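You operate a simulated robot arm through the tools that you are given. There is no shell and no other tool. Be economical: measure what you need, move in short steps, check, and stop when the job is done.

Carry out the task below with a simulated robot arm. There is one attempt and no reset: what you move stays moved.

TASK
Press the green button of the tub leak tester two times.

It is judged by the outcome, as a careful person would: the job done as asked, and still so three seconds after it is handed in. It fails if anything else is knocked over, pushed out of place, dropped, spilled or broken.

THE ROBOT
A 6-joint arm with a two-finger parallel gripper, fixed in place. Base frame: the origin is at the foot of the arm, x ahead of it, y to its left, z up. Lengths are in mm, angles in degrees, forces in N, time in s.
Its first joint turns from -66.0 to 66.0 degrees. Payload 2.1 kg.
Tool frame: the origin (TCP) lies between the finger pads and is the grasp point; the fingertips stand 30 mm ahead of it; z points along the fingers, y is the line along which they close. The gripper opens to 94 mm. The fingers are 28 mm wide and 10 mm thick; the gripper's body (50 by 96 mm) begins 55 mm behind the TCP.
Orientation is told as [roll, pitch, yaw] about the base's x, y, z axes, in that order, counted from this pose: with the fingers straight down and closing along the base's y, the tool's x points along the base's -x, its y along +y and its z along -z.

THE INTERFACE
- The arm moves only by the tool arm_command. Its argument "steps" is a list of rows, each a list of 7 numbers: the shift along the base's x, y, z in units of 25 mm (1.0 is 25 mm), then the turn, a rotation vector about the base's x, y, z in units of 4 degrees (1.0 is 4 degrees), then the closure in counts, from 0 (fully open) to 255 (shut). In form: [[dx, dy, dz, ax, ay, az, hand], ...]. A call has 1 to 20 rows; each row shifts and turns the commanded pose from where the row before left it. A call with a number of a shift or a turn outside -1 to 1 is refused whole. A row lasts 0.2 s, in which the tool goes at most 50 mm and 8.6 degrees; a call with a longer step from one row to the next is refused whole, and so is a gripper value outside its range. A pose out of reach is approached as far as the arm can. The call stops where the force on the tool passes 40 N (or 10 N more than at its start, if that is more) or the arm is blocked; 0.2 s more then pass. The fingers move at their own pace (about 72 mm/s each) and stop on an object; they squeeze with about 28 N. The grip force told is the motor's: it shows also when the fingers shut on nothing. Time passes only in rows, and 0.2 s behind the last, so rows that do not move let the fingers close. It gives the time, the measured TCP pose, the force on the tool (base axes), the opening and the grip force at its end, in the units of the frame above (readings bear some noise), and new pictures: "pictures" is both (left out), scene, wrist or none.
- Cameras (640 x 400 px; columns grow to the right, rows downward): "scene" is fixed at [65.2, -376.7, 491.2]; the picture's right is [0.69, -0.72, 0.00], its down [-0.35, -0.34, -0.87] and it looks along [0.63, 0.61, -0.48] (base axes); focal length 270 px, centre (320, 200). "wrist" rides on the gripper at [-37, 0, -58] in the tool frame; the picture's right is [0.00, -1.00, 0.00], its down [0.97, 0.00, -0.24] and it looks along [0.24, 0.00, 0.97] (tool axes); focal length 218 px, centre (320, 200).
- locate(camera, pixels): for up to 12 pixels [column, row] of the newest picture of that camera ("zoom" is the newest enlarged one), the place [x, y, z] in the base frame of the surface seen there, good to about 2 mm. No time passes.
- close_up(camera, box): a new picture of the part [left, top, right, bottom] of that camera's present view, enlarged. No time passes.
- hand_in(): hands the job in; it is judged then, once.

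Work in short steps. Measure before you move; look again where a grasp or a placing could have gone wrong, and mend it. You have 60 turns and 120 pictures in all, the two below and enlarged ones among them. Open the gripper and draw the arm clear of the work before you hand the job in, unless the task says otherwise; then end with one line.

The tools are called after ">>>" as name(argument=value, ...) on one line, values as JSON. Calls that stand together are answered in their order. arm_command: Moves the arm, as the interface text tells. Its arguments: {"type":"object","properties":{"steps":{"type":"array","items":{"type":"array","items":{"type":"number"}}},"pictures":{"type":"string","enum":["both","scene","wrist","none"]}},"required":["steps"]} The other tools are called the same way: locate (camera, pixels) gives the place of the surface under pixels of a picture; close_up (camera, box) takes an enlarged picture of a part of a camera's view; hand_in () hands the job in.

At the start:

```text
time_s: 0.0
tool_pos: [239.4, -127.8, 366.8]
tcp_rot: [-0.1, -0.1, 0.0]
ft_force: [0.4, -0.6, -0.5]
width: 94.0
finger_force: 0.0
```

scene: 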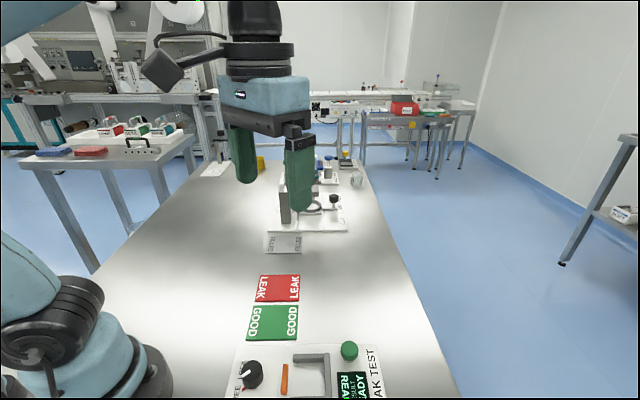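
wrist: 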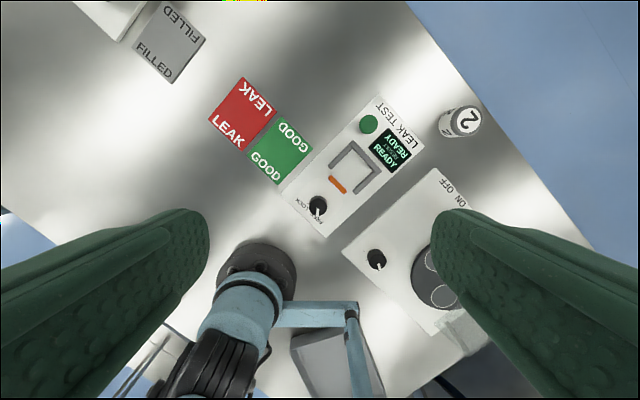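

The green button shows at scene (349,351) and wrist (368,124). I'll measure it and look closer.

>>> locate(camera="wrist", pixels=[[368, 124], [368, 118], [375, 124], [361, 124], [380, 140], [395, 150], [345, 165]])

>>> locate(camera="scene", pixels=[[349, 347], [349, 357], [330, 340], [250, 375]])

>>> close_up(camera="wrist", box=[270, 80, 470, 240])

>>> close_up(camera="scene", box=[220, 320, 400, 400])

```text
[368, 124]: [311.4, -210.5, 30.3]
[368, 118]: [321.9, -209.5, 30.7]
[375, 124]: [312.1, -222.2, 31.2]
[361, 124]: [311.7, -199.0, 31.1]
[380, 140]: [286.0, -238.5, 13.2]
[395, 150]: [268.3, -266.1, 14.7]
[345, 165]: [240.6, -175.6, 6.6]
```

```text
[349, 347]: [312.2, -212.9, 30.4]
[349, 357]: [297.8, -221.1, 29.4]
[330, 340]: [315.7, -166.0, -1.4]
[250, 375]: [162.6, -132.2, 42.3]
```

```text
2.50 times, centred on (370, 160) of wrist
```

zoom: 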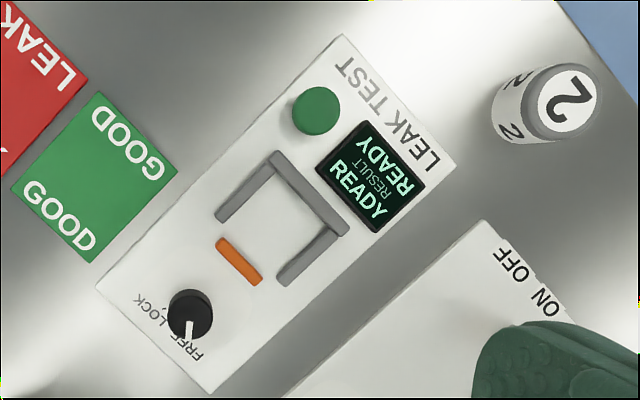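

```text
3.56 times, centred on (310, 360) of scene
```

zoom: 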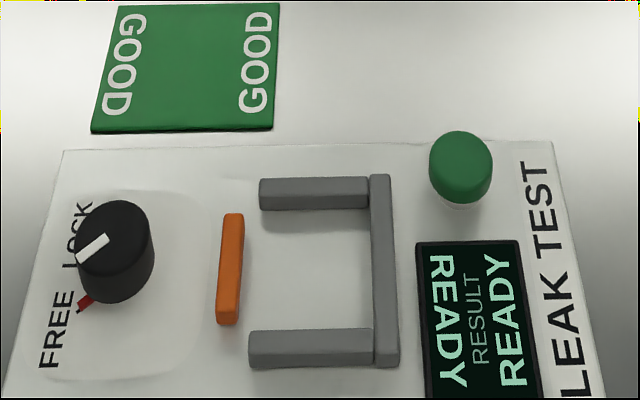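

The button top reads about [311, -211, 30], yet the stated surface is z≈32, so I'll check heights on the table and panel. Meanwhile I close the fingers and move above the button, staying high.

>>> locate(camera="wrist", pixels=[[280, 150], [240, 110], [318, 205], [378, 260], [200, 120], [378, 103], [350, 130], [460, 122]])

>>> arm_command(steps=[[0.7, -0.83, -0.8, 0, 0, 0, 255], [0.7, -0.83, -0.8, 0, 0, 0, 255], [0.7, -0.83, -0.8, 0, 0, 0, 255], [0.78, -0.83, -0.8, 0, 0, 0, 255], [0, 0, -0.8, 0, 0, 0, 255], [0, 0, -0.8, 0, 0, 0, 255], [0, 0, 0, 0, 0, 0, 255]])

```text
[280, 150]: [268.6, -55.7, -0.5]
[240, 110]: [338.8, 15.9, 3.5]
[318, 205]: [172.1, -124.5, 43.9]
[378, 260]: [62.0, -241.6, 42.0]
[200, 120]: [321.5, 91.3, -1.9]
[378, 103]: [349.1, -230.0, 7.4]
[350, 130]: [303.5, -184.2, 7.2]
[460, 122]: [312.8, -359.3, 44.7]
```

```text
time_s: 1.6
tool_pos: [310.7, -210.4, 246.0]
tcp_rot: [-0.1, -0.1, 0.0]
ft_force: [0.0, -0.2, -0.3]
width: 0.0
finger_force: 28.2
```

scene: 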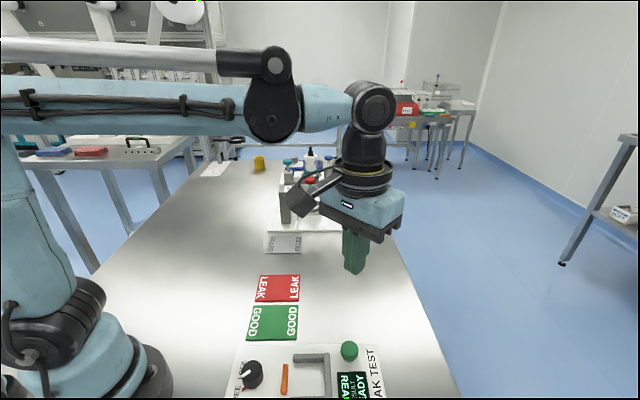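
wrist: 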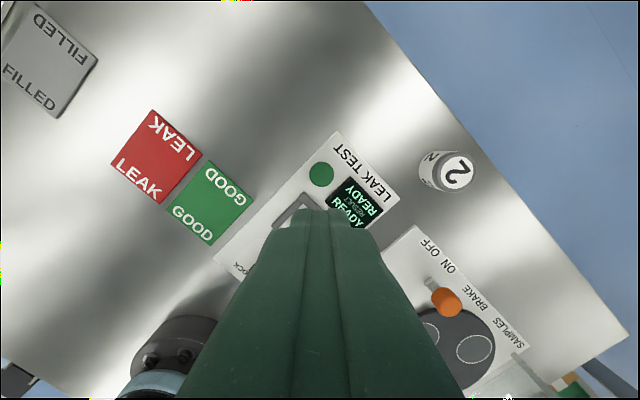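

>>> locate(camera="wrist", pixels=[[321, 173], [310, 173], [332, 173], [321, 164], [321, 184], [340, 140]])

>>> locate(camera="scene", pixels=[[349, 346], [342, 348], [357, 348], [354, 268]])

>>> close_up(camera="wrist", box=[260, 120, 420, 220])

```text
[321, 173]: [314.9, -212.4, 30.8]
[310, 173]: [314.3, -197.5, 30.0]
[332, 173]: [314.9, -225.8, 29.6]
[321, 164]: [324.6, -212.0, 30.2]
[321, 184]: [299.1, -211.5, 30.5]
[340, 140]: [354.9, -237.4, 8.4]
```

```text
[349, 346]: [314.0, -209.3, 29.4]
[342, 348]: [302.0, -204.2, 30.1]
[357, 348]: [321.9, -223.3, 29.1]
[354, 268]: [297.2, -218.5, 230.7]
```

```text
4.00 times, centred on (340, 170) of wrist
```

zoom: 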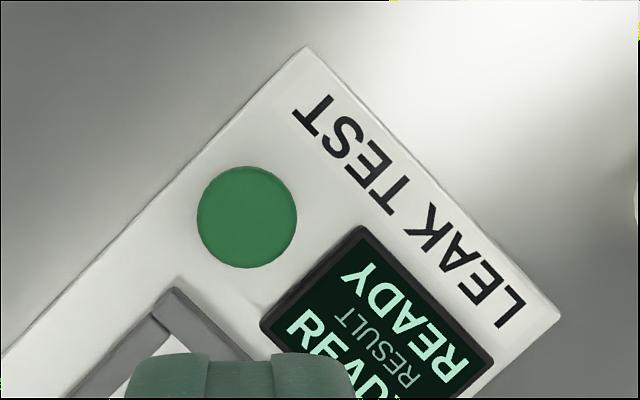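

Both cameras agree: the button is about 30 mm wide, centred at [312.5, -212, 30]. I descend to bring the tips about 20 mm above it.

>>> arm_command(steps=[[0.07, -0.07, -1, 0, 0, 0, 255], [0, 0, -1, 0, 0, 0, 255], [0, 0, -1, 0, 0, 0, 255], [0, 0, -1, 0, 0, 0, 255], [0, 0, -1, 0, 0, 0, 255], [0, 0, -0.9, 0, 0, 0, 255], [0, 0, -0.7, 0, 0, 0, 255], [0, 0, 0, 0, 0, 0, 255]])

>>> close_up(camera="scene", box=[220, 290, 420, 400])

```text
time_s: 3.4
tool_pos: [312.7, -213.6, 81.2]
tcp_rot: [-0.1, -0.1, -0.1]
ft_force: [-0.6, -0.2, -0.2]
width: 0.5
finger_force: 27.4
```

scene: 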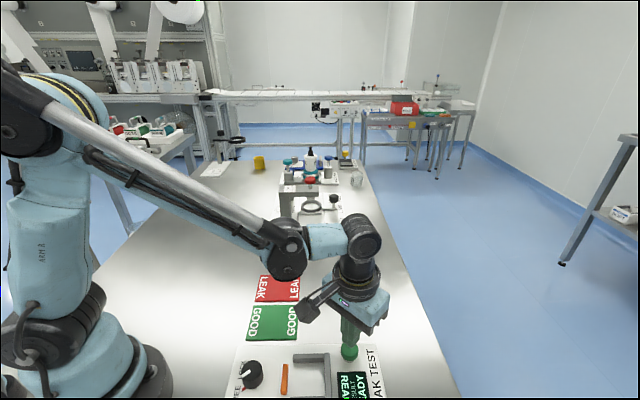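
wrist: 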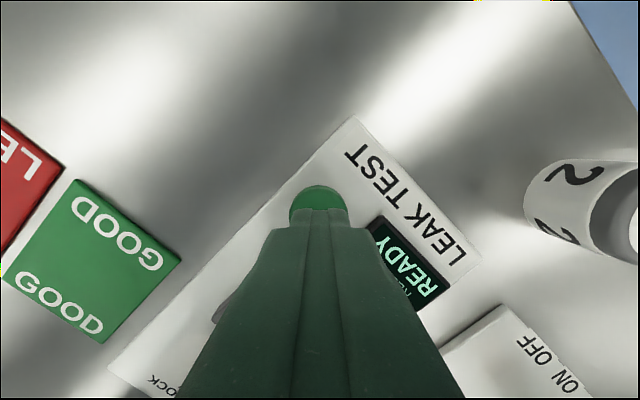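

```text
3.20 times, centred on (320, 345) of scene
```

zoom: 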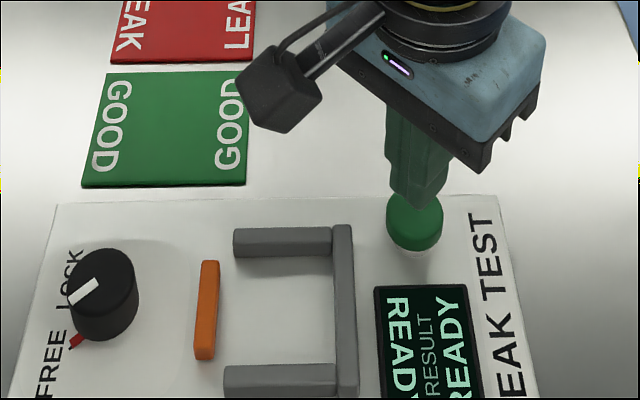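

The tips are centred about 20 mm over the button. I now go down gently in small steps to find contact and start the press.

>>> arm_command(steps=[[0, 0.03, -0.4, 0, 0, 0, 255], [0, 0, -0.28, 0, 0, 0, 255], [0, 0, -0.08, 0, 0, 0, 255], [0, 0, -0.08, 0, 0, 0, 255], [0, 0, -0.08, 0, 0, 0, 255], [0, 0, 0, 0, 0, 0, 255]], pictures="scene")

>>> close_up(camera="scene", box=[280, 310, 420, 400])

```text
time_s: 4.8
tool_pos: [312.1, -213.8, 57.9]
tcp_rot: [-0.1, -0.1, 0.0]
ft_force: [-1.4, 0.4, 1.1]
width: 0.1
finger_force: 28.3
```

scene: 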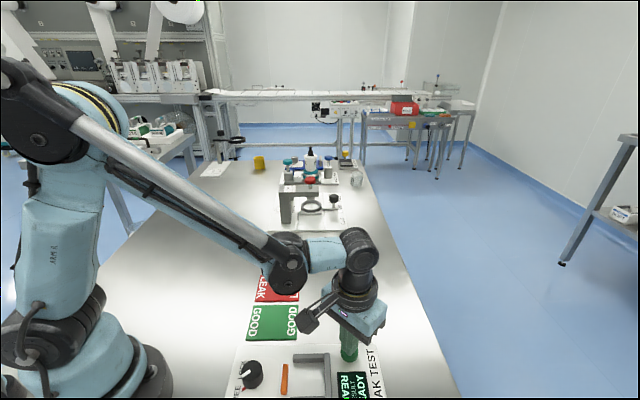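

```text
4.44 times, centred on (350, 355) of scene
```

zoom: 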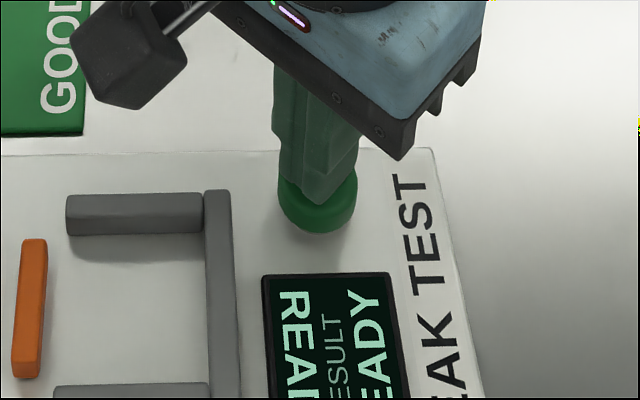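

Tips are at about z=28 and just touching, with the display still READY. I press a bit further in 1 mm steps.

>>> arm_command(steps=[[0, 0, -0.04, 0, 0, 0, 255], [0, 0, -0.04, 0, 0, 0, 255], [0, 0, 0, 0, 0, 0, 255]], pictures="none")

>>> close_up(camera="scene", box=[280, 310, 420, 400])

```text
time_s: 5.6
tool_pos: [312.3, -213.5, 56.8]
tcp_rot: [-0.1, -0.2, 0.0]
ft_force: [0.3, -0.9, 1.3]
width: 0.0
finger_force: 28.0
```

```text
4.44 times, centred on (350, 355) of scene
```

zoom: 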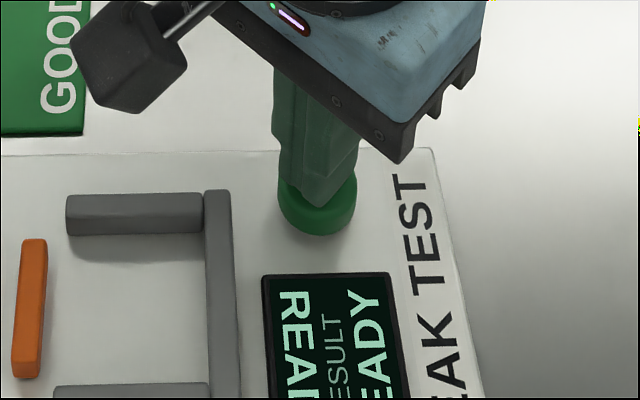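

The button is moving down with a light spring force (~1.3 N). I continue.

>>> arm_command(steps=[[0, 0, -0.04, 0, 0, 0, 255], [0, 0, -0.04, 0, 0, 0, 255], [0, 0, 0, 0, 0, 0, 255]], pictures="none")

>>> close_up(camera="scene", box=[280, 310, 420, 400])

```text
time_s: 6.4
tool_pos: [313.1, -213.9, 54.5]
tcp_rot: [-0.1, -0.1, 0.0]
ft_force: [-1.8, 1.9, 2.8]
width: 0.0
finger_force: 28.3
```

```text
4.44 times, centred on (350, 355) of scene
```

zoom: 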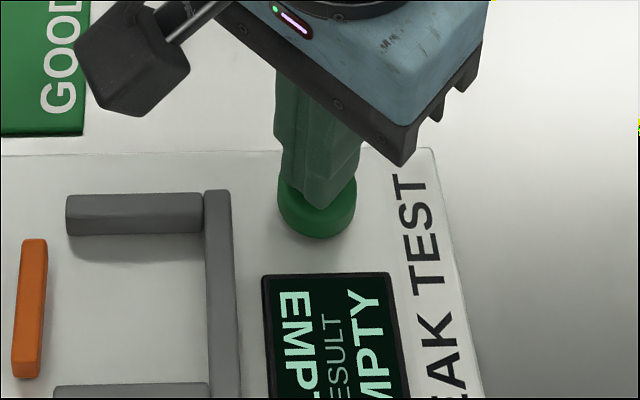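

The display changed to EMPTY, so the first press registered at TCP z≈54.5. I lift well clear so the button releases, and check it.

>>> arm_command(steps=[[0, 0, 0.3, 0, 0, 0, 255], [0, 0, 0.4, 0, 0, 0, 255], [0, 0, 0, 0, 0, 0, 255], [0, 0, 0, 0, 0, 0, 255], [0, 0, 0, 0, 0, 0, 255]], pictures="none")

>>> close_up(camera="scene", box=[280, 310, 420, 400])

```text
time_s: 7.6
tool_pos: [312.6, -214.0, 72.0]
tcp_rot: [-0.1, -0.1, 0.0]
ft_force: [0.3, -0.1, -0.2]
width: 0.0
finger_force: 27.8
```

```text
4.44 times, centred on (350, 355) of scene
```

zoom: 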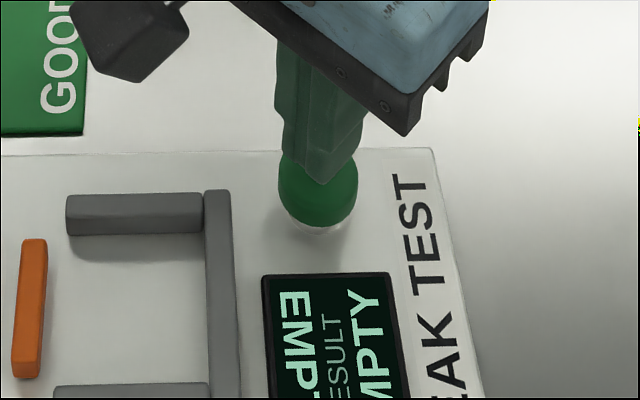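

The button is back up and the display still shows EMPTY. I wait a moment to see whether it returns to READY, so the second press can be seen.

>>> arm_command(steps=[[0, 0, 0, 0, 0, 0, 255], [0, 0, 0, 0, 0, 0, 255], [0, 0, 0, 0, 0, 0, 255], [0, 0, 0, 0, 0, 0, 255], [0, 0, 0, 0, 0, 0, 255], [0, 0, 0, 0, 0, 0, 255], [0, 0, 0, 0, 0, 0, 255], [0, 0, 0, 0, 0, 0, 255], [0, 0, 0, 0, 0, 0, 255], [0, 0, 0, 0, 0, 0, 255]], pictures="none")

>>> close_up(camera="scene", box=[280, 310, 420, 400])

```text
time_s: 9.8
tool_pos: [312.4, -214.2, 71.0]
tcp_rot: [-0.1, -0.1, 0.1]
ft_force: [0.9, -0.6, 0.6]
width: 0.0
finger_force: 27.6
```

```text
4.44 times, centred on (350, 355) of scene
```

zoom: 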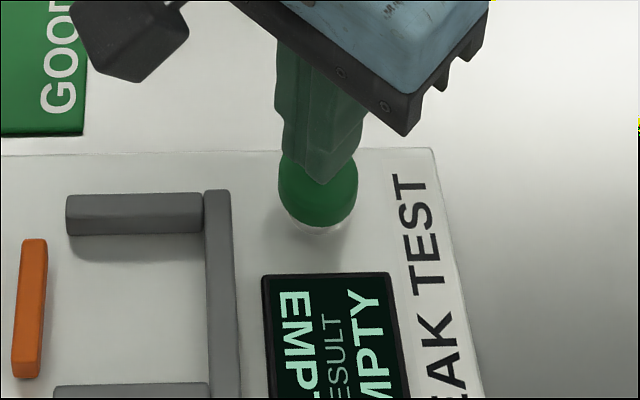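

EMPTY is held, so I make the second press to the same depth plus 1 mm for certainty.

>>> arm_command(steps=[[0, 0, -0.36, 0, 0, 0, 255], [0, 0, -0.14, 0, 0, 0, 255], [0, 0, -0.12, 0, 0, 0, 255], [0, 0, -0.12, 0, 0, 0, 255], [0, 0, 0, 0, 0, 0, 255]], pictures="none")

>>> close_up(camera="scene", box=[280, 310, 420, 400])

```text
time_s: 11.0
tool_pos: [312.4, -212.2, 52.3]
tcp_rot: [-0.1, 0.0, -0.1]
ft_force: [2.0, 0.0, 6.2]
width: 0.0
finger_force: 27.8
```

```text
4.44 times, centred on (350, 355) of scene
```

zoom: 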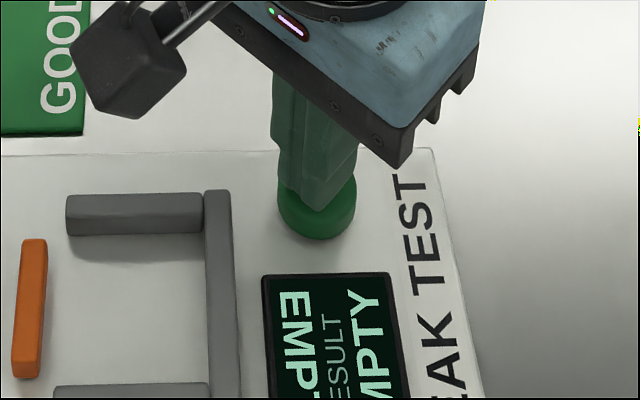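

The second press bottomed out at z=52.3, 6.2 N, which is deeper than the first. Now I lift straight up well clear and then open the gripper.

>>> arm_command(steps=[[0, 0, 0.5, 0, 0, 0, 255], [0, 0, 1, 0, 0, 0, 255], [0, 0, 1, 0, 0, 0, 255], [0, 0, 1, 0, 0, 0, 255], [0, 0, 1, 0, 0, 0, 255], [0, 0, 1, 0, 0, 0, 255], [0, 0, 1, 0, 0, 0, 0], [0, 0, 1, 0, 0, 0, 0], [0, 0, 0, 0, 0, 0, 0], [0, 0, 0, 0, 0, 0, 0]], pictures="both")

>>> close_up(camera="scene", box=[220, 310, 400, 400])

```text
time_s: 13.2
tool_pos: [312.2, -213.6, 241.6]
tcp_rot: [-0.1, -0.1, 0.0]
ft_force: [-0.7, 0.4, -1.3]
width: 93.9
finger_force: 0.0
```

scene: 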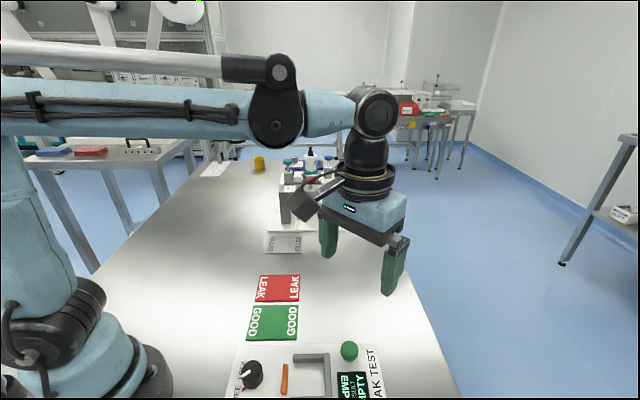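
wrist: 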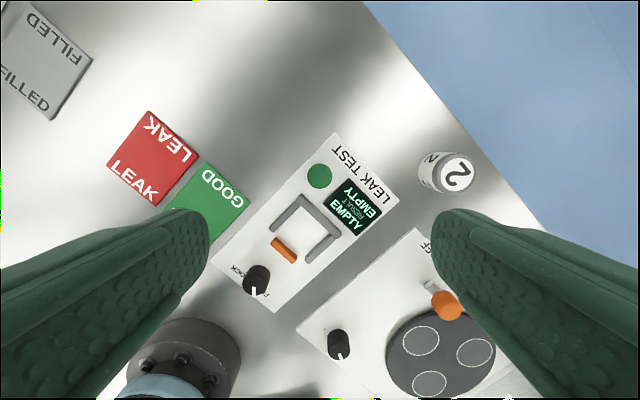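

```text
3.56 times, centred on (310, 355) of scene
```

zoom: 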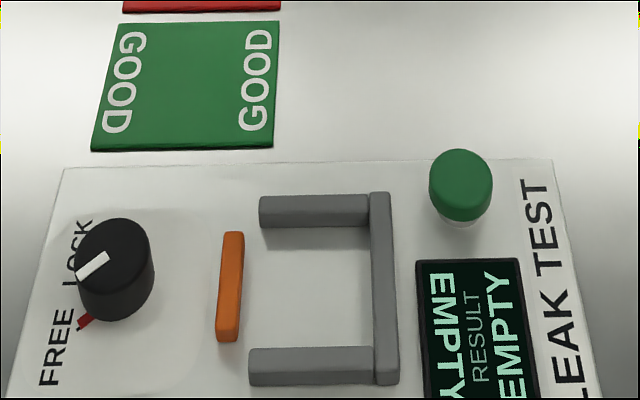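

The button is released, the tester is in place and the arm is clear with the gripper open, so I hand in.

>>> hand_in()

```text
The job is handed in.
```

I pressed the tub leak tester's green button twice, fully releasing it in between. The first press changed the display from READY to EMPTY. The second went deeper, but the display already read EMPTY, so nothing on it confirms that press. Nothing else was moved.
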